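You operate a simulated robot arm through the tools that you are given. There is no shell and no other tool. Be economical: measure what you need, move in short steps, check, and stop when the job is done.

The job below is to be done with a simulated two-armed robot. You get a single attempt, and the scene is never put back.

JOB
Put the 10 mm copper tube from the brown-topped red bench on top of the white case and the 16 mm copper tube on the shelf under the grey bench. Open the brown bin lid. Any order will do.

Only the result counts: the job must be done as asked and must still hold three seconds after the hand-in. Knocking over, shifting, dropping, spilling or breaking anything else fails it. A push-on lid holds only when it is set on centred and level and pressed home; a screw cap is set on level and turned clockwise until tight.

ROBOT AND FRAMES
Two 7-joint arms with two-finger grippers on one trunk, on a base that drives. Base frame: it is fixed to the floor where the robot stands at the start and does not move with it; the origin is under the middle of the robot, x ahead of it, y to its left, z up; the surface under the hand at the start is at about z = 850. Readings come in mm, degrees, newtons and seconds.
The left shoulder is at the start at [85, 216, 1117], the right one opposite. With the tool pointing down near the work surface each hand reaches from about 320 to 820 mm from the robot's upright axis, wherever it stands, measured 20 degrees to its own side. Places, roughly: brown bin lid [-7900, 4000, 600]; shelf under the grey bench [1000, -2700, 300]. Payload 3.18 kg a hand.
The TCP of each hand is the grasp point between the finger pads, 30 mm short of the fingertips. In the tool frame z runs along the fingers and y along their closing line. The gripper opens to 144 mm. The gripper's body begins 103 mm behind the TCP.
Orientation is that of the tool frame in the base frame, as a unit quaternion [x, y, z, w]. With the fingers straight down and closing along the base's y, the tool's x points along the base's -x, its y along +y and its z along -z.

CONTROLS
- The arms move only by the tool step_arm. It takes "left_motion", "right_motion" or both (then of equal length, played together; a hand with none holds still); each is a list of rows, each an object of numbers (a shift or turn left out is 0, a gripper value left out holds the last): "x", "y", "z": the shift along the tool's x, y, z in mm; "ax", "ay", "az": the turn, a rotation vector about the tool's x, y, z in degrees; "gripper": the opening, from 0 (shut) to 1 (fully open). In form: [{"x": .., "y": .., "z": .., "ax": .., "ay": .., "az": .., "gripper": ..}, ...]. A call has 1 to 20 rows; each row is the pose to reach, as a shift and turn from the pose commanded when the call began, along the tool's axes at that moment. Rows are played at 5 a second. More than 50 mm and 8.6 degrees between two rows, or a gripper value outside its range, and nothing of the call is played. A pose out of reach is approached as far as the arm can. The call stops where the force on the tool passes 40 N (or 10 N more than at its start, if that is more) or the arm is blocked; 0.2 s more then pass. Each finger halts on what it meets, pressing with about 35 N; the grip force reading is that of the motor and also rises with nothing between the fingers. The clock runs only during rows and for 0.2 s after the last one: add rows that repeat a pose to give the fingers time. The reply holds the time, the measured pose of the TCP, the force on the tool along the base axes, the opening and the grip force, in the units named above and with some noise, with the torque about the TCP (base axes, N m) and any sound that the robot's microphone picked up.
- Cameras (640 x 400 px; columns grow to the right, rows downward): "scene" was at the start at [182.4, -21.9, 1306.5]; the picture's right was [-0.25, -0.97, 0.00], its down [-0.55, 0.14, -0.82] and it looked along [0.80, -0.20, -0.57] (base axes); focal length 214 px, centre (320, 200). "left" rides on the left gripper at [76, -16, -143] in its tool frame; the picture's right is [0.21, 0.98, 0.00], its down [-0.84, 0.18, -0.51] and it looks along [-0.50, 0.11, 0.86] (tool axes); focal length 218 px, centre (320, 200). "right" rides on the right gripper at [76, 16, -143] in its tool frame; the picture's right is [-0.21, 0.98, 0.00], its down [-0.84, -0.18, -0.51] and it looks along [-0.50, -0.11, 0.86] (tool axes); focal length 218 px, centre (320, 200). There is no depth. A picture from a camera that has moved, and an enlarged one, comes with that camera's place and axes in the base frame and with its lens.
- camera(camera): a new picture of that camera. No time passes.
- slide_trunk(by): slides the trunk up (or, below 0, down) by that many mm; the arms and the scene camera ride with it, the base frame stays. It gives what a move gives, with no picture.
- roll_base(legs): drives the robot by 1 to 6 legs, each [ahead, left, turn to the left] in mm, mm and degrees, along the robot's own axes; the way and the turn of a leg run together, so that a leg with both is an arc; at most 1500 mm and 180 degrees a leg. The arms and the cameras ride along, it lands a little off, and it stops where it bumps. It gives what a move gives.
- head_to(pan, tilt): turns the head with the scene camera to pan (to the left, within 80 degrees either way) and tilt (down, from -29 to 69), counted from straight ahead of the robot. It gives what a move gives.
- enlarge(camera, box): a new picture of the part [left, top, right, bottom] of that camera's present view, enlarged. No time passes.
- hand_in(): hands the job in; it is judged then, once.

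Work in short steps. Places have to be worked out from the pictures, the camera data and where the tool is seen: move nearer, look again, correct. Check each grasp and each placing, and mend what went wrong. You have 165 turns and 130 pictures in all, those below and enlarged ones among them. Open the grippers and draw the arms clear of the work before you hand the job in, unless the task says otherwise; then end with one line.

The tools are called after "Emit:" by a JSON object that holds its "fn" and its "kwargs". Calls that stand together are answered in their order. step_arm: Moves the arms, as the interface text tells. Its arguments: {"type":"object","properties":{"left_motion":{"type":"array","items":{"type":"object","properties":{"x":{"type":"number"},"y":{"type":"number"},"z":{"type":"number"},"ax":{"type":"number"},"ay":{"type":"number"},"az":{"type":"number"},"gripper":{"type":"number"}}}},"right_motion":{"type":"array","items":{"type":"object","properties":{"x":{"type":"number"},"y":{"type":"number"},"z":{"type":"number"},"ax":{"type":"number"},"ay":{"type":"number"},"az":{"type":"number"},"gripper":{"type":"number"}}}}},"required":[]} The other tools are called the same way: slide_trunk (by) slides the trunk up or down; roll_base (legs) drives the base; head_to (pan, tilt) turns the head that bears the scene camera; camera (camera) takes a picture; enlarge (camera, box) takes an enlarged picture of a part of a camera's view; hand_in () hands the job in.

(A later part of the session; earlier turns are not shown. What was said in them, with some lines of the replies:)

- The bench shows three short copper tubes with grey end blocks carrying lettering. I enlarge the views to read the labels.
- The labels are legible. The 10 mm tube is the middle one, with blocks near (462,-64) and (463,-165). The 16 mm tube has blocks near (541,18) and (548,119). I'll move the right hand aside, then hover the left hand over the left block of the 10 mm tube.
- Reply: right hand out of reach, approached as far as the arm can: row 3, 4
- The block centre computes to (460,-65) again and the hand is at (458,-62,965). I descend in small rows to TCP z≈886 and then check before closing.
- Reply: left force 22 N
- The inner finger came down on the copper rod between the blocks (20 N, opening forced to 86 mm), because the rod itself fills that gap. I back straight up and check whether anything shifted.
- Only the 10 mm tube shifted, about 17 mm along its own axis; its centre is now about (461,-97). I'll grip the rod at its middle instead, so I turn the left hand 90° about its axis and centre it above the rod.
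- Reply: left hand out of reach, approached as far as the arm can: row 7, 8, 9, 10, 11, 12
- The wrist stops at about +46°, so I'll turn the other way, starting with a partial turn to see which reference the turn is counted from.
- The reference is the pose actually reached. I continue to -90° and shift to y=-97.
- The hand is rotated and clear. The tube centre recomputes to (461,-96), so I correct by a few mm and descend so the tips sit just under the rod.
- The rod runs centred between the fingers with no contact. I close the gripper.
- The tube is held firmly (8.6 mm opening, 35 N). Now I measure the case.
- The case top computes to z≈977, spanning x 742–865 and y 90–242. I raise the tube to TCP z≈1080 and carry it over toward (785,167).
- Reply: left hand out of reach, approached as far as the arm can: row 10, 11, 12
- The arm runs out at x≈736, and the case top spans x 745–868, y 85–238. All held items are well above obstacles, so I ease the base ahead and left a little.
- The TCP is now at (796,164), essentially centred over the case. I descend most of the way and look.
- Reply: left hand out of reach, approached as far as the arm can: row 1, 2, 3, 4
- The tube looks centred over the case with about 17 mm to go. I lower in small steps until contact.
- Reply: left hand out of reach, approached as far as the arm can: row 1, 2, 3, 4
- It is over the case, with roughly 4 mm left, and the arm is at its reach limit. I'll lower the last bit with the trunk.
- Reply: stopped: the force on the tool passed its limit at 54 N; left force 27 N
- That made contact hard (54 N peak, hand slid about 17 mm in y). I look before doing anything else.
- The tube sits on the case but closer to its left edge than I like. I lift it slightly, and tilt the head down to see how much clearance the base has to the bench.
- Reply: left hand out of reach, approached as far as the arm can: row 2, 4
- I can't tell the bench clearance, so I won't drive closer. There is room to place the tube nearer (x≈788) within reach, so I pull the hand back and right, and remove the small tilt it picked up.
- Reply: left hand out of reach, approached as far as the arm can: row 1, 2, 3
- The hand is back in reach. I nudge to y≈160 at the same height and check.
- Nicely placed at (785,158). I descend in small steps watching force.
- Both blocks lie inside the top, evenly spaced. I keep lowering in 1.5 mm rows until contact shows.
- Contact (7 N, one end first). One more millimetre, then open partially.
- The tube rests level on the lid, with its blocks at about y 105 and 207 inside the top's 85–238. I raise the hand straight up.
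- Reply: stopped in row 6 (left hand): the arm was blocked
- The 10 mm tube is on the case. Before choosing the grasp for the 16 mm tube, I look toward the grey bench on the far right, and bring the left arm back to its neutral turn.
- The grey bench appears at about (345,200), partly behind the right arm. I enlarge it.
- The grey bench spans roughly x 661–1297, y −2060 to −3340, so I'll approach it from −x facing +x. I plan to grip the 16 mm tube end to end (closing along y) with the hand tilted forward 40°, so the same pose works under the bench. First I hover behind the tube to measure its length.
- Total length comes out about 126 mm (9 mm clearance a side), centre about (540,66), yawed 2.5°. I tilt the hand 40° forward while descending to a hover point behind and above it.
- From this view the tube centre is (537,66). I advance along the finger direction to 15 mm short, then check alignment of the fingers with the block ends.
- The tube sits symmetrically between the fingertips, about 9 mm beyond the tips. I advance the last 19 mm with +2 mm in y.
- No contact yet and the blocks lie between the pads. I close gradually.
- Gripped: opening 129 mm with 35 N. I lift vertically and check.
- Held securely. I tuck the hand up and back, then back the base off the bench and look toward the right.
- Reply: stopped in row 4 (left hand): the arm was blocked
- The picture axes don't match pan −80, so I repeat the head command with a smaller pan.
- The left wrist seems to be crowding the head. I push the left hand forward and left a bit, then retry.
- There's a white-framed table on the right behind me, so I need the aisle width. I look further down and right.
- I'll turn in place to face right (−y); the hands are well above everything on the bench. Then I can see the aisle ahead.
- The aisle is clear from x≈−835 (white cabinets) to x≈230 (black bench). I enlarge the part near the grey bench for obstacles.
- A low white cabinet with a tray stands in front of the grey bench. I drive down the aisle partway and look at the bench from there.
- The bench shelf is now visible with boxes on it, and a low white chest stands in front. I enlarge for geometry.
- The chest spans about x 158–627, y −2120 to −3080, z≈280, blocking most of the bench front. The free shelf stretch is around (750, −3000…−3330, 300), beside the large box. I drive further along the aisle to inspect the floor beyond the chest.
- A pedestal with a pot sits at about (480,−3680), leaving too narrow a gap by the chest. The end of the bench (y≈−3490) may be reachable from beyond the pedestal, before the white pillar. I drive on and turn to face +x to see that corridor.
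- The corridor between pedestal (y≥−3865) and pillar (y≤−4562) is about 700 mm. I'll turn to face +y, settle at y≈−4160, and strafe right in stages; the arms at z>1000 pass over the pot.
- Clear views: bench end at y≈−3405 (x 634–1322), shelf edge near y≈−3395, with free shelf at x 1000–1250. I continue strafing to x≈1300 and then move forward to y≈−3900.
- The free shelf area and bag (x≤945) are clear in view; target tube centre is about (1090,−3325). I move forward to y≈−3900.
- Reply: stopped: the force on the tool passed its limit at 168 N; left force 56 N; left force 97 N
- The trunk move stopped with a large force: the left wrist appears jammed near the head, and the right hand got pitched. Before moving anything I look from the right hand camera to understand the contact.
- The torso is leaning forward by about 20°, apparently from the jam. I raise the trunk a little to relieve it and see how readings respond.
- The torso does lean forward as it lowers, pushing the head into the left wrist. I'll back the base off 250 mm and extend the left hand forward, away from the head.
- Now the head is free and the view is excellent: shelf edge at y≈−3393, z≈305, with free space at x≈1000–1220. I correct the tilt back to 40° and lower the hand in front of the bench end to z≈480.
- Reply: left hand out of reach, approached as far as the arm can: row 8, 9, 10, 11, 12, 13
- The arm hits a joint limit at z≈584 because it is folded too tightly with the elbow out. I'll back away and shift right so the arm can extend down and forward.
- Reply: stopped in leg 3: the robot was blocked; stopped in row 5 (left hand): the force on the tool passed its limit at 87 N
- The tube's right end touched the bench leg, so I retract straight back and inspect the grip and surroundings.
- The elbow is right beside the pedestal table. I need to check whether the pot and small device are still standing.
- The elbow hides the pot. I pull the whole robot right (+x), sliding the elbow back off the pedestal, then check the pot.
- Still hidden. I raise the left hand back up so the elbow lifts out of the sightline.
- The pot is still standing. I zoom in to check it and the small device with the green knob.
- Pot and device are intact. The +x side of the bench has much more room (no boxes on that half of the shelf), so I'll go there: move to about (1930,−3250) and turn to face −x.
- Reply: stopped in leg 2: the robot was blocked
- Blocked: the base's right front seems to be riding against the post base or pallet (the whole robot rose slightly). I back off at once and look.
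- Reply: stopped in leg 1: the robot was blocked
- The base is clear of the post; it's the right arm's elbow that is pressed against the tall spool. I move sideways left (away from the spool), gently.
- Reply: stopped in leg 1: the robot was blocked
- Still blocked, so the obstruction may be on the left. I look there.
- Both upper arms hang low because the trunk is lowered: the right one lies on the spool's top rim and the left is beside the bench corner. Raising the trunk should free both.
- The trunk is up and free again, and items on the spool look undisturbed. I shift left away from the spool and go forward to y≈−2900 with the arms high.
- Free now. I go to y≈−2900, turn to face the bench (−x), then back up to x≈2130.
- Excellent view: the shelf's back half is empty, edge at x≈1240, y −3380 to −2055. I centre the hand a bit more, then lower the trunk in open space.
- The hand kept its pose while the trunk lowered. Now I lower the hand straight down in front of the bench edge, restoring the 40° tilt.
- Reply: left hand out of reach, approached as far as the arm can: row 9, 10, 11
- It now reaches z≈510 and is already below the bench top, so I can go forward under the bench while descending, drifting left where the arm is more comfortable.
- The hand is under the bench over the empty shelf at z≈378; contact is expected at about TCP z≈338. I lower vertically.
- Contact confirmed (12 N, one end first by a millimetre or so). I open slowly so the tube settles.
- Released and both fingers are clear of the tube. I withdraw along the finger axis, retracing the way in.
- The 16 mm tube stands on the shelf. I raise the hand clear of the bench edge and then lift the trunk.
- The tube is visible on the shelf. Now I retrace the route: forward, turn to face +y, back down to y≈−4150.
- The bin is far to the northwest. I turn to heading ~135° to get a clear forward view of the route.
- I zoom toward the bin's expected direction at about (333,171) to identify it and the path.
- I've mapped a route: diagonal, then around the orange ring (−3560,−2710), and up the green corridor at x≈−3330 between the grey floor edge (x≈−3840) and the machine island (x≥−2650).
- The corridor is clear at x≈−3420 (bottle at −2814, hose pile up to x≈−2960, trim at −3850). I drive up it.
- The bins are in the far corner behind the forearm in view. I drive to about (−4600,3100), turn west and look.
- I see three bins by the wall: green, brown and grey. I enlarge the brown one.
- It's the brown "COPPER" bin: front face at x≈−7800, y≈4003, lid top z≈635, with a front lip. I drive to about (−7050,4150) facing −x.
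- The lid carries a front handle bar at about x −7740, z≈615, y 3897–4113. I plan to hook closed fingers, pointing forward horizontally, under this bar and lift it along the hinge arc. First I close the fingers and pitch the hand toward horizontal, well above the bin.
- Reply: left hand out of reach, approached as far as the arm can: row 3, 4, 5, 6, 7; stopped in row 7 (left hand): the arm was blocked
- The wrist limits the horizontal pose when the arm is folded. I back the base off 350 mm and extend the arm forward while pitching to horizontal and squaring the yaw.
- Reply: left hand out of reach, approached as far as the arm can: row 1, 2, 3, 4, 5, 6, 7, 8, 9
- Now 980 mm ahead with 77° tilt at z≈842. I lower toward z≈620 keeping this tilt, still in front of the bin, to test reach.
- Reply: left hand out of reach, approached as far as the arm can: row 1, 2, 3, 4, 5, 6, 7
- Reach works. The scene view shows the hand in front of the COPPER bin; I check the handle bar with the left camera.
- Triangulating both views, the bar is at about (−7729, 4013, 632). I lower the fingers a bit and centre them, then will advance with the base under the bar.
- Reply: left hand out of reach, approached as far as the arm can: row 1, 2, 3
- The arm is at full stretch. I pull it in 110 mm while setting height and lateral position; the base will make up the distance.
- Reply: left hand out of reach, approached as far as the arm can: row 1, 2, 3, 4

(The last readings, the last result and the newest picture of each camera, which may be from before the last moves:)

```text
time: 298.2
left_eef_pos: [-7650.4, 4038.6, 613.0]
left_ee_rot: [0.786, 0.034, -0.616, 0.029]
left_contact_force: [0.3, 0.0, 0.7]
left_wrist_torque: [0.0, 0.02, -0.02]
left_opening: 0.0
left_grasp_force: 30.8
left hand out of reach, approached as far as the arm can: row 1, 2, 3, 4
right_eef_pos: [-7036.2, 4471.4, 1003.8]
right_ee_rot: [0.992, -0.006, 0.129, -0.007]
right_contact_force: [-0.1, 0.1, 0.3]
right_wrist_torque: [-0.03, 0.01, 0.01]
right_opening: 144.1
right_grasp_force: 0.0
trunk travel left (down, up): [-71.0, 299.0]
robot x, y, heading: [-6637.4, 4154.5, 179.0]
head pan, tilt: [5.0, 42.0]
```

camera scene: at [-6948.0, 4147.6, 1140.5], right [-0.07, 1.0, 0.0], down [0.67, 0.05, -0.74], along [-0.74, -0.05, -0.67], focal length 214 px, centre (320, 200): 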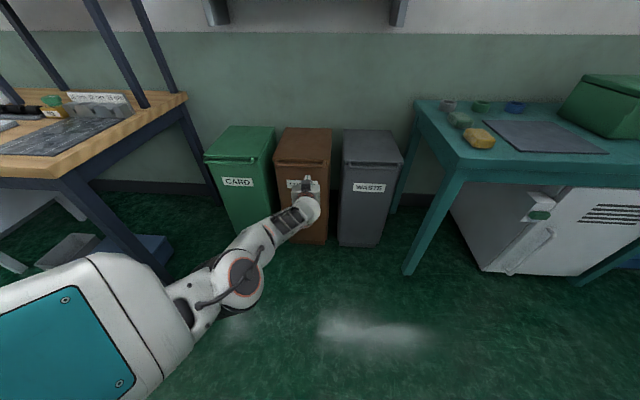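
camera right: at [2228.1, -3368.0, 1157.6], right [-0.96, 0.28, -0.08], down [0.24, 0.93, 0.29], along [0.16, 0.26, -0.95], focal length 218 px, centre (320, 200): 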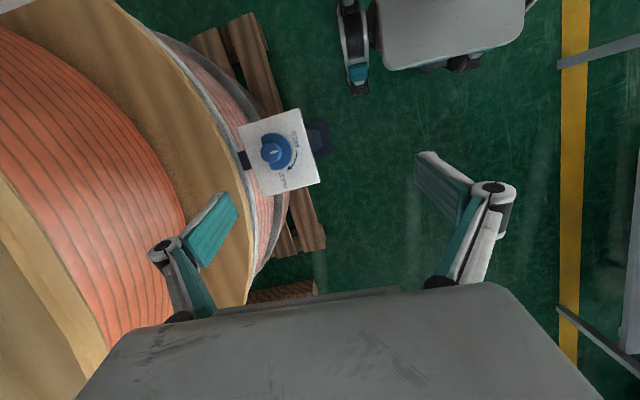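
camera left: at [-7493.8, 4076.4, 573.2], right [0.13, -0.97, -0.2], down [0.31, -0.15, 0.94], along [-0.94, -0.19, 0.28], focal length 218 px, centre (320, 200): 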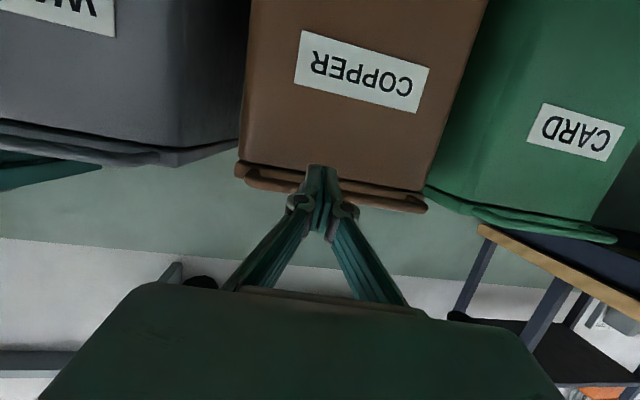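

The wrist is at its limit, so I'll use trunk and base as the fine axes instead: trunk down slightly and base left 28 mm, then check the position.

Emit:
{"fn": "slide_trunk", "kwargs": {"by": -8}}

Emit:
{"fn": "roll_base", "kwargs": {"legs": [[0, 28, 0]]}}

```text
time: 298.8
left_eef_pos: [-7643.0, 4038.7, 579.8]
left_ee_rot: [0.795, 0.035, -0.605, 0.031]
left_contact_force: [-0.7, 0.1, 0.0]
left_wrist_torque: [0.0, -0.05, 0.0]
left_opening: 0.0
left_grasp_force: 31.3
right_eef_pos: [-7036.7, 4471.1, 996.9]
right_ee_rot: [0.992, -0.006, 0.128, -0.007]
right_contact_force: [0.2, -0.7, 0.4]
right_wrist_torque: [-0.05, 0.07, 0.0]
right_opening: 144.0
right_grasp_force: 0.1
trunk travel left (down, up): [-63.0, 307.0]
robot x, y, heading: [-6633.4, 4148.1, 179.1]
head pan, tilt: [5.0, 42.0]
```

```text
time: 299.7
left_eef_pos: [-7644.0, 4011.7, 576.9]
left_ee_rot: [0.796, 0.034, -0.604, 0.03]
left_contact_force: [0.2, 0.1, 0.6]
left_wrist_torque: [0.02, -0.01, -0.01]
left_opening: 0.0
left_grasp_force: 30.7
right_eef_pos: [-7038.6, 4443.3, 995.8]
right_ee_rot: [0.992, -0.005, 0.129, -0.008]
right_contact_force: [0.5, -0.4, -0.4]
right_wrist_torque: [0.06, -0.01, 0.03]
right_opening: 143.7
right_grasp_force: 0.0
trunk travel left (down, up): [-63.0, 307.0]
robot x, y, heading: [-6635.1, 4120.4, 179.1]
head pan, tilt: [5.0, 42.0]
```

Now at (−7644,4012,577), below bar level. I advance the base 78 mm so the fingertips pass under the bar.

Emit:
{"fn": "roll_base", "kwargs": {"legs": [[78, 0, 0]]}}

Emit:
{"fn": "enlarge", "kwargs": {"camera": "scene", "box": [255, 115, 355, 215]}}

Emit:
{"fn": "camera", "kwargs": {"camera": "left"}}

```text
time: 300.7
left_eef_pos: [-7720.7, 4010.6, 576.4]
left_ee_rot: [0.796, 0.035, -0.603, 0.031]
left_contact_force: [0.6, -1.8, -0.7]
left_wrist_torque: [0.0, 0.05, 0.0]
left_opening: 0.0
left_grasp_force: 30.9
right_eef_pos: [-7115.9, 4444.2, 994.2]
right_ee_rot: [0.992, -0.004, 0.129, -0.007]
right_contact_force: [0.3, 0.5, 0.0]
right_wrist_torque: [0.0, -0.06, -0.01]
right_opening: 144.1
right_grasp_force: 0.0
trunk travel left (down, up): [-63.0, 307.0]
robot x, y, heading: [-6714.0, 4121.3, 179.5]
head pan, tilt: [5.0, 42.0]
```

```text
4.00 times, centred on (305, 165) of scene
camera zoom: at [-7033.8, 4120.3, 1129.9], right [-0.07, 1.0, 0.0], down [0.67, 0.05, -0.74], along [-0.74, -0.06, -0.67], focal length 858 px, centre (380, 340)
```

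zoom: 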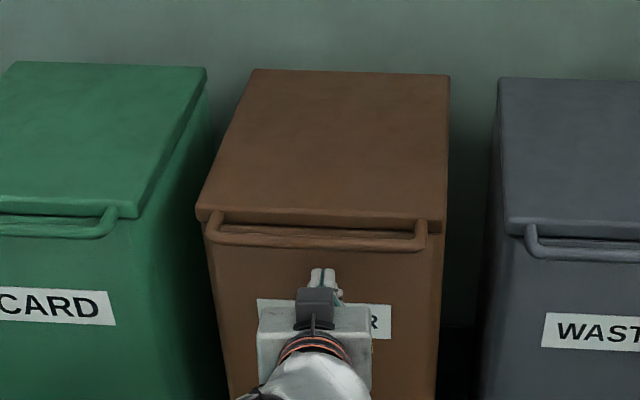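

```text
14 pictures are left
camera left: at [-7564.6, 4040.3, 541.9], right [0.15, -0.97, -0.19], down [0.28, -0.15, 0.95], along [-0.95, -0.19, 0.25], focal length 218 px, centre (320, 200)
```

left: 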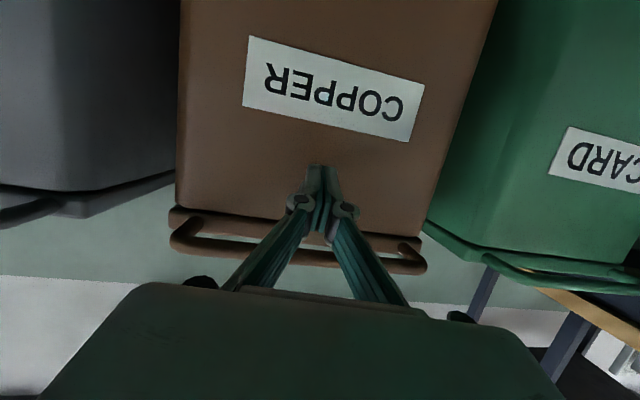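

The fingertips are about 25 mm past the bar (bar at x≈−7724, z≈631) and below it. I now raise along the hinge arc in small rows.

Emit:
{"fn": "step_arm", "kwargs": {"left_motion": [{"x": -19, "z": -5.4}, {"x": -38.5, "z": -10.8}, {"x": -58, "z": -15}, {"x": -77.9, "z": -18.7}, {"x": -98, "z": -21.5}, {"x": -118, "z": -23.7}, {"x": -118, "z": -23.7}]}}

Emit:
{"fn": "enlarge", "kwargs": {"camera": "scene", "box": [240, 90, 370, 220]}}

```text
time: 301.8
left_eef_pos: [-7732.9, 4015.7, 608.4]
left_ee_rot: [0.801, 0.036, -0.597, 0.029]
left_contact_force: [11.1, -2.4, -7.1]
left_wrist_torque: [-0.01, -0.09, 0.02]
left_opening: 0.0
left_grasp_force: 31.5
left hand out of reach, approached as far as the arm can: row 1, 2, 3, 4, 5
right_eef_pos: [-7115.3, 4442.2, 995.8]
right_ee_rot: [0.992, -0.004, 0.128, -0.007]
right_contact_force: [-0.6, 0.1, -0.7]
right_wrist_torque: [-0.03, 0.02, -0.03]
right_opening: 144.0
right_grasp_force: 0.0
trunk travel left (down, up): [-63.0, 307.0]
robot x, y, heading: [-6713.3, 4126.7, 179.5]
head pan, tilt: [5.0, 42.0]
stopped in row 5 (left hand): the force on the tool passed its limit at 52 N (the readings are from after the stop); the commanded pose is now the measured one
```

```text
3.08 times, centred on (305, 155) of scene
camera zoom: at [-7032.5, 4119.3, 1130.0], right [-0.08, 1.0, 0.0], down [0.67, 0.05, -0.74], along [-0.74, -0.06, -0.67], focal length 660 px, centre (366, 338)
```

zoom: 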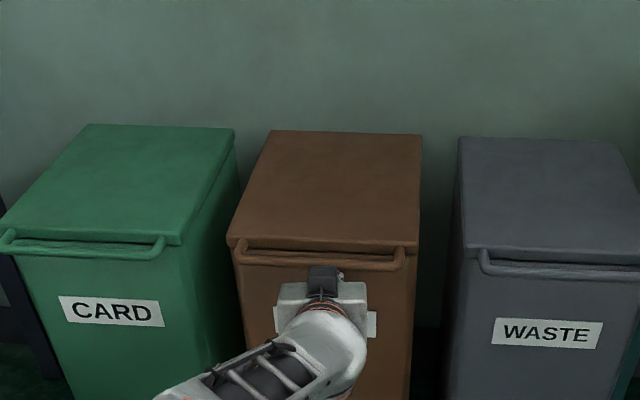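

The fingertips pressed against the bin face as the arm stretched forward. I back the base 14 mm, and lift using the trunk instead.

Emit:
{"fn": "roll_base", "kwargs": {"legs": [[-14, 0, 0]]}}

Emit:
{"fn": "slide_trunk", "kwargs": {"by": 15}}

```text
time: 302.5
left_eef_pos: [-7722.7, 4014.4, 613.1]
left_ee_rot: [0.8, 0.037, -0.599, 0.031]
left_contact_force: [-0.5, -1.2, -2.4]
left_wrist_torque: [0.0, -0.04, 0.0]
left_opening: 0.0
left_grasp_force: 30.6
right_eef_pos: [-7099.9, 4442.1, 996.7]
right_ee_rot: [0.992, -0.005, 0.127, -0.007]
right_contact_force: [0.8, 0.8, 0.2]
right_wrist_torque: [0.02, 0.03, 0.0]
right_opening: 144.2
right_grasp_force: 0.0
trunk travel left (down, up): [-63.0, 307.0]
robot x, y, heading: [-6698.6, 4122.3, 179.1]
head pan, tilt: [5.0, 42.0]
```

```text
time: 303.2
left_eef_pos: [-7730.0, 4013.9, 662.9]
left_ee_rot: [0.787, 0.038, -0.615, 0.03]
left_contact_force: [0.2, 0.2, -1.3]
left_wrist_torque: [-0.05, 0.18, 0.03]
left_opening: 0.0
left_grasp_force: 30.4
right_eef_pos: [-7102.7, 4443.2, 1009.9]
right_ee_rot: [0.992, -0.004, 0.13, -0.007]
right_contact_force: [-0.2, -0.4, -0.2]
right_wrist_torque: [0.01, -0.06, -0.01]
right_opening: 144.0
right_grasp_force: 0.0
trunk travel left (down, up): [-78.0, 292.0]
robot x, y, heading: [-6697.3, 4124.3, 179.2]
head pan, tilt: [5.0, 42.0]
```

The hand rose 50 mm with little force. I check whether the lid came up.

Emit:
{"fn": "enlarge", "kwargs": {"camera": "scene", "box": [240, 90, 370, 220]}}

```text
3.08 times, centred on (305, 155) of scene
camera zoom: at [-7004.6, 4119.4, 1149.5], right [-0.08, 1.0, 0.0], down [0.67, 0.05, -0.74], along [-0.74, -0.06, -0.67], focal length 660 px, centre (366, 338)
```

zoom: 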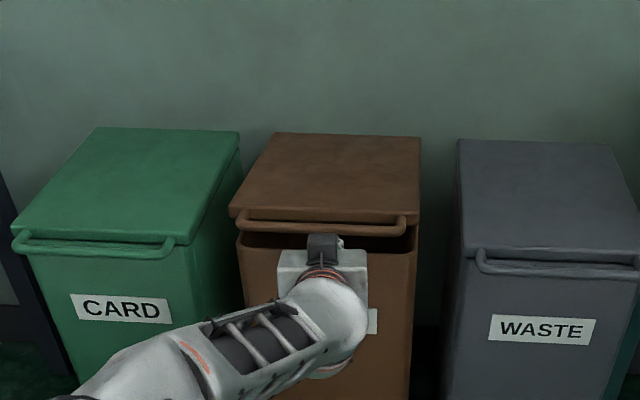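

The lid is opening. I continue with trunk +25.

Emit:
{"fn": "slide_trunk", "kwargs": {"by": 25}}

Emit:
{"fn": "roll_base", "kwargs": {"legs": [[20, 0, 0]]}}

```text
time: 303.9
left_eef_pos: [-7740.0, 4012.7, 769.6]
left_ee_rot: [0.758, 0.039, -0.65, 0.027]
left_contact_force: [0.4, 0.6, -1.0]
left_wrist_torque: [-0.03, 0.16, 0.02]
left_opening: 0.1
left_grasp_force: 31.1
right_eef_pos: [-7102.3, 4441.8, 1033.0]
right_ee_rot: [0.991, -0.006, 0.131, -0.007]
right_contact_force: [-0.5, 0.3, -1.9]
right_wrist_torque: [0.02, -0.09, 0.0]
right_opening: 144.1
right_grasp_force: 0.0
trunk travel left (down, up): [-103.0, 267.0]
robot x, y, heading: [-6701.3, 4118.9, 179.3]
head pan, tilt: [5.0, 42.0]
```

```text
time: 304.6
left_eef_pos: [-7757.0, 4012.9, 775.4]
left_ee_rot: [0.756, 0.039, -0.653, 0.027]
left_contact_force: [0.7, 0.2, -1.0]
left_wrist_torque: [-0.03, 0.02, -0.01]
left_opening: 0.2
left_grasp_force: 30.5
right_eef_pos: [-7119.6, 4442.7, 1035.9]
right_ee_rot: [0.992, -0.006, 0.128, -0.006]
right_contact_force: [-0.2, 0.1, -0.3]
right_wrist_torque: [0.03, 0.0, 0.0]
right_opening: 144.1
right_grasp_force: 0.0
trunk travel left (down, up): [-103.0, 267.0]
robot x, y, heading: [-6714.6, 4121.7, 179.2]
head pan, tilt: [5.0, 42.0]
```

The lid is at roughly 25°. With the hand higher, I try the arm itself: up 80 and forward 50 along the arc.

Emit:
{"fn": "step_arm", "kwargs": {"left_motion": [{"x": -24, "z": 8}, {"x": -46, "z": 18}, {"x": -67, "z": 28}, {"x": -86, "z": 38}, {"x": -86, "z": 38}]}}

Emit:
{"fn": "camera", "kwargs": {"camera": "scene"}}

```text
time: 305.9
left_eef_pos: [-7781.2, 3998.4, 861.8]
left_ee_rot: [0.757, 0.039, -0.652, 0.028]
left_contact_force: [-0.2, -0.4, -0.4]
left_wrist_torque: [-0.03, 0.07, 0.0]
left_opening: 0.2
left_grasp_force: 30.9
left hand out of reach, approached as far as the arm can: row 1, 2, 3, 4, 5
right_eef_pos: [-7119.3, 4442.5, 1034.6]
right_ee_rot: [0.992, -0.005, 0.128, -0.007]
right_contact_force: [0.2, 0.4, 0.3]
right_wrist_torque: [0.02, 0.01, 0.0]
right_opening: 144.3
right_grasp_force: 0.0
trunk travel left (down, up): [-103.0, 267.0]
robot x, y, heading: [-6719.8, 4123.8, 179.1]
head pan, tilt: [5.0, 42.0]
```

```text
11 pictures are left
camera scene: at [-6994.6, 4119.0, 1182.7], right [-0.08, 1.0, 0.0], down [0.67, 0.05, -0.74], along [-0.74, -0.06, -0.67], focal length 214 px, centre (320, 200)
```

scene: 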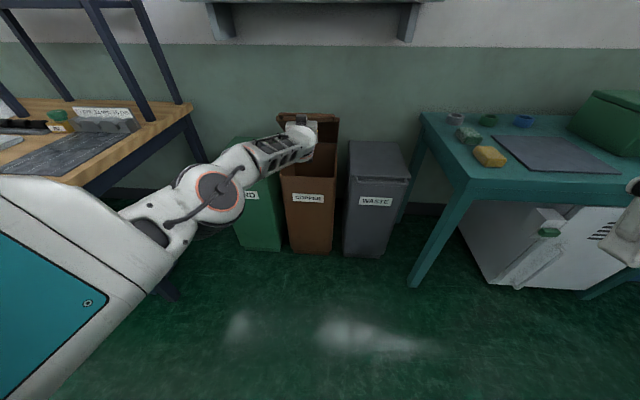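

The lid is open about 40°. Now pushing forward with the fingertips under the lid will rotate it further; base ahead 80.

Emit:
{"fn": "roll_base", "kwargs": {"legs": [[80, 0, 0]]}}

Emit:
{"fn": "slide_trunk", "kwargs": {"by": 30}}

Emit:
{"fn": "enlarge", "kwargs": {"camera": "scene", "box": [220, 60, 420, 260]}}

```text
time: 306.9
left_eef_pos: [-7859.4, 3999.7, 861.4]
left_ee_rot: [0.757, 0.039, -0.652, 0.027]
left_contact_force: [-0.4, 0.3, -0.5]
left_wrist_torque: [0.04, 0.0, -0.02]
left_opening: 0.0
left_grasp_force: 30.7
right_eef_pos: [-7196.0, 4443.2, 1035.7]
right_ee_rot: [0.992, -0.006, 0.128, -0.007]
right_contact_force: [0.3, 0.1, -0.6]
right_wrist_torque: [0.02, -0.04, -0.02]
right_opening: 143.9
right_grasp_force: 0.1
trunk travel left (down, up): [-103.0, 267.0]
robot x, y, heading: [-6791.1, 4125.7, 179.2]
head pan, tilt: [5.0, 42.0]
```

```text
time: 307.6
left_eef_pos: [-7851.5, 3999.7, 985.5]
left_ee_rot: [0.723, 0.041, -0.689, 0.025]
left_contact_force: [-1.1, 0.4, -1.5]
left_wrist_torque: [-0.03, 0.19, -0.01]
left_opening: 0.0
left_grasp_force: 30.6
right_eef_pos: [-7185.0, 4443.7, 1078.5]
right_ee_rot: [0.995, -0.008, 0.102, -0.006]
right_contact_force: [-0.6, 0.2, -0.9]
right_wrist_torque: [0.02, -0.15, 0.01]
right_opening: 143.8
right_grasp_force: 0.1
trunk travel left (down, up): [-133.0, 237.0]
robot x, y, heading: [-6792.3, 4123.3, 179.3]
head pan, tilt: [5.0, 42.0]
```

```text
2.00 times, centred on (320, 160) of scene
camera zoom: at [-7040.5, 4119.9, 1218.7], right [-0.08, 1.0, 0.0], down [0.67, 0.05, -0.74], along [-0.74, -0.06, -0.67], focal length 429 px, centre (320, 280)
```

zoom: 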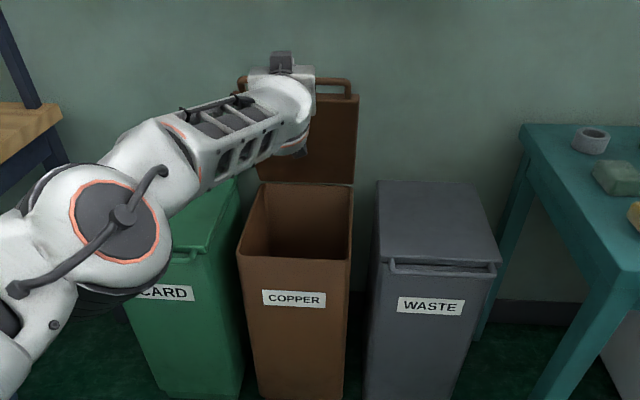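

The lid is well up now. I check with the left camera where the fingers are relative to the lid and bar.

Emit:
{"fn": "camera", "kwargs": {"camera": "left"}}

```text
9 pictures are left
camera left: at [-7707.3, 4031.5, 917.0], right [0.1, -0.97, -0.23], down [0.48, -0.15, 0.86], along [-0.87, -0.2, 0.45], focal length 218 px, centre (320, 200)
```

left: 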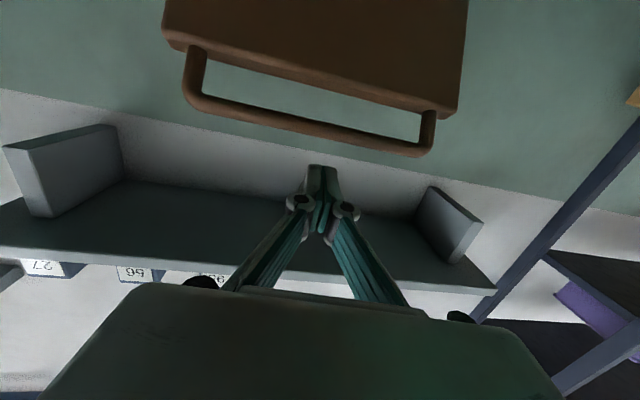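

The lid is standing at about 58° on its own, with the fingers now slightly above the bar. I back off 40 mm and lower, to push the underside further back; then check that it stays.

Emit:
{"fn": "roll_base", "kwargs": {"legs": [[-40, 0, 0]]}}

Emit:
{"fn": "slide_trunk", "kwargs": {"by": -24}}

Emit:
{"fn": "camera", "kwargs": {"camera": "left"}}

```text
time: 308.5
left_eef_pos: [-7809.2, 3997.7, 993.4]
left_ee_rot: [0.721, 0.042, -0.691, 0.026]
left_contact_force: [0.3, -0.3, -0.3]
left_wrist_torque: [0.01, -0.03, -0.02]
left_opening: 0.0
left_grasp_force: 30.9
right_eef_pos: [-7142.9, 4442.1, 1081.5]
right_ee_rot: [0.995, -0.007, 0.1, -0.005]
right_contact_force: [0.7, 0.1, 1.0]
right_wrist_torque: [0.01, 0.02, 0.0]
right_opening: 144.1
right_grasp_force: 0.1
trunk travel left (down, up): [-133.0, 237.0]
robot x, y, heading: [-6753.9, 4124.3, 179.4]
head pan, tilt: [5.0, 42.0]
```

```text
time: 309.2
left_eef_pos: [-7807.8, 3998.6, 975.5]
left_ee_rot: [0.719, 0.043, -0.694, 0.026]
left_contact_force: [0.8, 0.0, 1.2]
left_wrist_torque: [-0.01, -0.16, -0.02]
left_opening: 0.0
left_grasp_force: 31.1
right_eef_pos: [-7141.5, 4440.7, 1058.1]
right_ee_rot: [0.995, -0.007, 0.096, -0.005]
right_contact_force: [0.6, -0.4, 0.5]
right_wrist_torque: [-0.01, 0.12, 0.0]
right_opening: 144.2
right_grasp_force: 0.1
trunk travel left (down, up): [-109.0, 261.0]
robot x, y, heading: [-6750.8, 4126.6, 179.5]
head pan, tilt: [5.0, 42.0]
```

```text
8 pictures are left
camera left: at [-7665.0, 4028.8, 904.7], right [0.1, -0.97, -0.23], down [0.49, -0.15, 0.86], along [-0.86, -0.2, 0.46], focal length 218 px, centre (320, 200)
```

left: 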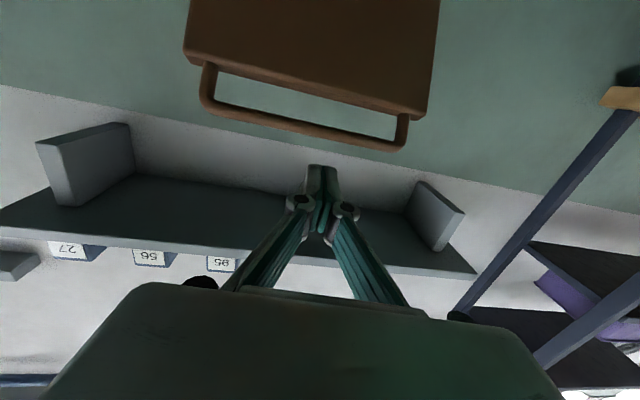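

The lid is static on its own at about 58° (friction hinge). I lower 90 mm and then push its inner face farther back.

Emit:
{"fn": "step_arm", "kwargs": {"left_motion": [{"x": 30}, {"x": 60}, {"x": 90}, {"x": 90}]}}

```text
time: 310.2
left_eef_pos: [-7810.3, 4002.2, 880.1]
left_ee_rot: [0.721, 0.043, -0.692, 0.026]
left_contact_force: [-0.5, 0.2, 0.1]
left_wrist_torque: [-0.01, -0.06, 0.0]
left_opening: 0.1
left_grasp_force: 30.6
left hand out of reach, approached as far as the arm can: row 3, 4
right_eef_pos: [-7142.6, 4441.1, 1058.5]
right_ee_rot: [0.995, -0.007, 0.099, -0.006]
right_contact_force: [-0.5, -1.2, 0.2]
right_wrist_torque: [0.01, 0.0, 0.02]
right_opening: 144.0
right_grasp_force: 0.0
trunk travel left (down, up): [-109.0, 261.0]
robot x, y, heading: [-6755.4, 4126.3, 179.4]
head pan, tilt: [5.0, 42.0]
```

Emit:
{"fn": "roll_base", "kwargs": {"legs": [[120, 0, 0]]}}

Emit:
{"fn": "roll_base", "kwargs": {"legs": [[70, 0, 0]]}}

Emit:
{"fn": "enlarge", "kwargs": {"camera": "scene", "box": [220, 60, 420, 260]}}

```text
time: 311.4
left_eef_pos: [-7928.4, 4002.7, 879.8]
left_ee_rot: [0.721, 0.044, -0.691, 0.027]
left_contact_force: [-0.6, 0.6, -0.3]
left_wrist_torque: [-0.02, 0.02, 0.01]
left_opening: 0.2
left_grasp_force: 30.7
right_eef_pos: [-7261.7, 4442.9, 1058.0]
right_ee_rot: [0.995, -0.006, 0.099, -0.006]
right_contact_force: [0.0, -0.4, -0.1]
right_wrist_torque: [0.0, -0.01, 0.0]
right_opening: 144.1
right_grasp_force: 0.0
trunk travel left (down, up): [-109.0, 261.0]
robot x, y, heading: [-6872.5, 4125.7, 179.5]
head pan, tilt: [5.0, 42.0]
```

```text
time: 312.5
left_eef_pos: [-7999.8, 4003.6, 877.9]
left_ee_rot: [0.721, 0.044, -0.691, 0.027]
left_contact_force: [0.2, 0.8, -0.9]
left_wrist_torque: [-0.01, 0.03, 0.01]
left_opening: 0.0
left_grasp_force: 30.6
right_eef_pos: [-7333.6, 4442.4, 1056.9]
right_ee_rot: [0.995, -0.006, 0.098, -0.006]
right_contact_force: [0.4, 0.5, -0.3]
right_wrist_torque: [0.01, -0.01, -0.01]
right_opening: 144.1
right_grasp_force: 0.1
trunk travel left (down, up): [-109.0, 261.0]
robot x, y, heading: [-6944.3, 4127.8, 179.2]
head pan, tilt: [5.0, 42.0]
```

```text
2.00 times, centred on (320, 160) of scene
camera zoom: at [-7214.3, 4120.7, 1190.3], right [-0.08, 1.0, 0.0], down [0.67, 0.05, -0.74], along [-0.74, -0.06, -0.67], focal length 429 px, centre (320, 280)
```

zoom: 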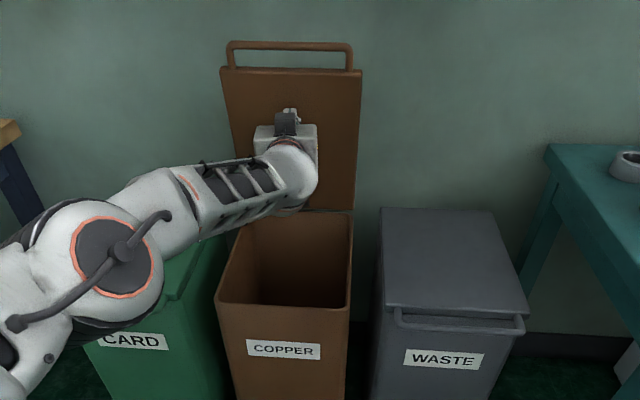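

The lid is now near vertical. I push 45 mm more for a full opening.

Emit:
{"fn": "roll_base", "kwargs": {"legs": [[45, 0, 0]]}}

Emit:
{"fn": "roll_base", "kwargs": {"legs": [[40, 0, 0]]}}

Emit:
{"fn": "enlarge", "kwargs": {"camera": "scene", "box": [220, 60, 420, 260]}}

```text
time: 313.4
left_eef_pos: [-8044.2, 4005.3, 877.5]
left_ee_rot: [0.721, 0.042, -0.691, 0.026]
left_contact_force: [0.8, 0.9, -0.9]
left_wrist_torque: [-0.02, 0.02, 0.01]
left_opening: 0.1
left_grasp_force: 30.9
right_eef_pos: [-7377.4, 4443.3, 1057.2]
right_ee_rot: [0.995, -0.007, 0.099, -0.005]
right_contact_force: [-0.2, -0.2, 0.5]
right_wrist_torque: [0.0, -0.07, -0.01]
right_opening: 144.0
right_grasp_force: 0.0
trunk travel left (down, up): [-109.0, 261.0]
robot x, y, heading: [-6986.5, 4129.2, 179.4]
head pan, tilt: [5.0, 42.0]
```

```text
time: 314.4
left_eef_pos: [-8080.5, 4005.6, 877.9]
left_ee_rot: [0.72, 0.043, -0.692, 0.027]
left_contact_force: [5.9, -1.5, -0.7]
left_wrist_torque: [0.01, -0.1, 0.02]
left_opening: 0.0
left_grasp_force: 30.9
right_eef_pos: [-7415.1, 4443.9, 1057.3]
right_ee_rot: [0.995, -0.007, 0.1, -0.005]
right_contact_force: [-0.5, 0.4, -0.6]
right_wrist_torque: [-0.02, 0.02, -0.01]
right_opening: 144.1
right_grasp_force: 0.1
trunk travel left (down, up): [-109.0, 261.0]
robot x, y, heading: [-7028.5, 4125.1, 179.3]
head pan, tilt: [5.0, 42.0]
stopped in leg 1: the force on the tool passed its limit at 117 N (the readings are from after the stop); the commanded pose is now the measured one
```

```text
2.00 times, centred on (320, 160) of scene
camera zoom: at [-7295.4, 4121.5, 1190.4], right [-0.08, 1.0, 0.0], down [0.67, 0.05, -0.74], along [-0.74, -0.06, -0.67], focal length 429 px, centre (320, 280)
```

zoom: 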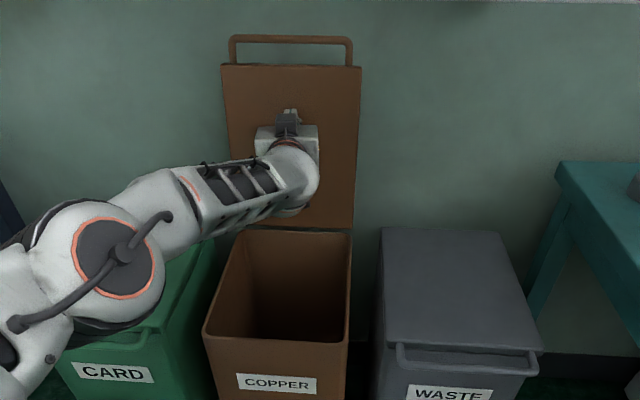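

The lid reached its stop (fully open, slightly past vertical). I back the hand straight out and check that it stays.

Emit:
{"fn": "roll_base", "kwargs": {"legs": [[-400, 0, 0]]}}

Emit:
{"fn": "camera", "kwargs": {"camera": "scene"}}

```text
time: 316.9
left_eef_pos: [-7677.2, 4000.8, 878.2]
left_ee_rot: [0.72, 0.044, -0.692, 0.027]
left_contact_force: [-0.3, 0.3, -0.4]
left_wrist_torque: [0.03, -0.02, 0.0]
left_opening: 0.1
left_grasp_force: 31.0
right_eef_pos: [-7012.4, 4440.2, 1056.9]
right_ee_rot: [0.995, -0.008, 0.1, -0.006]
right_contact_force: [0.0, -1.1, 0.7]
right_wrist_torque: [0.03, -0.02, -0.02]
right_opening: 143.9
right_grasp_force: 0.1
trunk travel left (down, up): [-109.0, 261.0]
robot x, y, heading: [-6618.7, 4125.1, 179.4]
head pan, tilt: [5.0, 42.0]
```

```text
5 pictures are left
camera scene: at [-6891.7, 4117.7, 1190.3], right [-0.08, 1.0, 0.0], down [0.67, 0.05, -0.74], along [-0.74, -0.06, -0.67], focal length 214 px, centre (320, 200)
```

scene: 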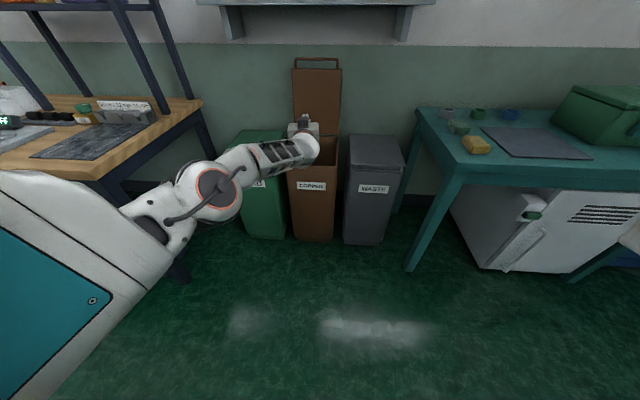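

The lid stands fully open and the neighbouring bins are unmoved. I move further back and open the left gripper.

Emit:
{"fn": "roll_base", "kwargs": {"legs": [[-250, 0, 0]]}}

Emit:
{"fn": "step_arm", "kwargs": {"left_motion": [{"gripper": 0.5}, {"gripper": 1.0}, {"gripper": 1.0}, {"gripper": 1.0}]}}

Emit:
{"fn": "enlarge", "kwargs": {"camera": "scene", "box": [220, 40, 420, 240]}}

```text
time: 318.7
left_eef_pos: [-7424.4, 4001.8, 878.5]
left_ee_rot: [0.72, 0.044, -0.692, 0.027]
left_contact_force: [0.2, -1.1, -0.2]
left_wrist_torque: [0.0, -0.03, -0.01]
left_opening: 0.0
left_grasp_force: 30.6
right_eef_pos: [-6757.6, 4439.9, 1056.3]
right_ee_rot: [0.995, -0.008, 0.101, -0.007]
right_contact_force: [-0.1, 0.1, 0.5]
right_wrist_torque: [-0.02, 0.04, 0.0]
right_opening: 143.6
right_grasp_force: 0.1
trunk travel left (down, up): [-109.0, 261.0]
robot x, y, heading: [-6369.9, 4121.2, 179.1]
head pan, tilt: [5.0, 42.0]
```

```text
time: 319.7
left_eef_pos: [-7425.3, 4002.1, 878.6]
left_ee_rot: [0.72, 0.042, -0.692, 0.025]
left_contact_force: [1.5, 0.2, -0.5]
left_wrist_torque: [0.01, -0.01, 0.01]
left_opening: 144.1
left_grasp_force: 0.0
right_eef_pos: [-6758.6, 4438.6, 1056.5]
right_ee_rot: [0.995, -0.007, 0.1, -0.006]
right_contact_force: [0.3, -0.2, 0.6]
right_wrist_torque: [-0.01, 0.02, 0.01]
right_opening: 143.9
right_grasp_force: 0.0
trunk travel left (down, up): [-109.0, 261.0]
robot x, y, heading: [-6366.4, 4123.6, 179.4]
head pan, tilt: [5.0, 42.0]
```

```text
2.00 times, centred on (320, 140) of scene
camera zoom: at [-6639.2, 4115.8, 1190.3], right [-0.08, 1.0, 0.0], down [0.67, 0.05, -0.74], along [-0.74, -0.06, -0.67], focal length 429 px, centre (320, 320)
```

zoom: 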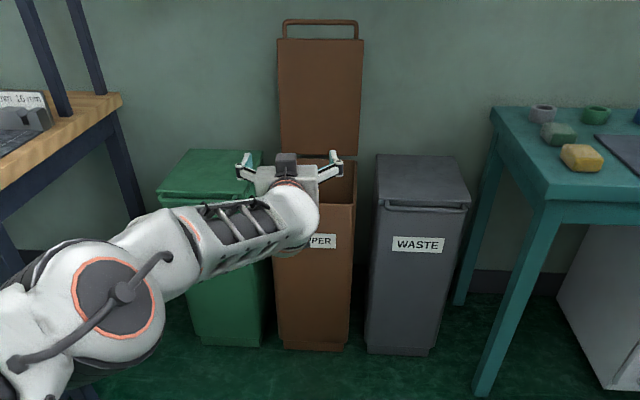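

The brown lid stays open, both tubes are in place, the grippers are open and the arms are clear. I hand the job in.

Emit:
{"fn": "hand_in", "kwargs": {}}

```text
The job is handed in.
```

I handed the job in: the 10 mm tube is on top of the white case, the 16 mm tube is on the shelf under the grey bench, and the brown bin lid is fully open and stayed open after I let go. I bumped a spool, a bench leg and the case lid on the way and saw nothing out of place afterwards, but I did not re-check every item on the route or look at the case again after the last drive.
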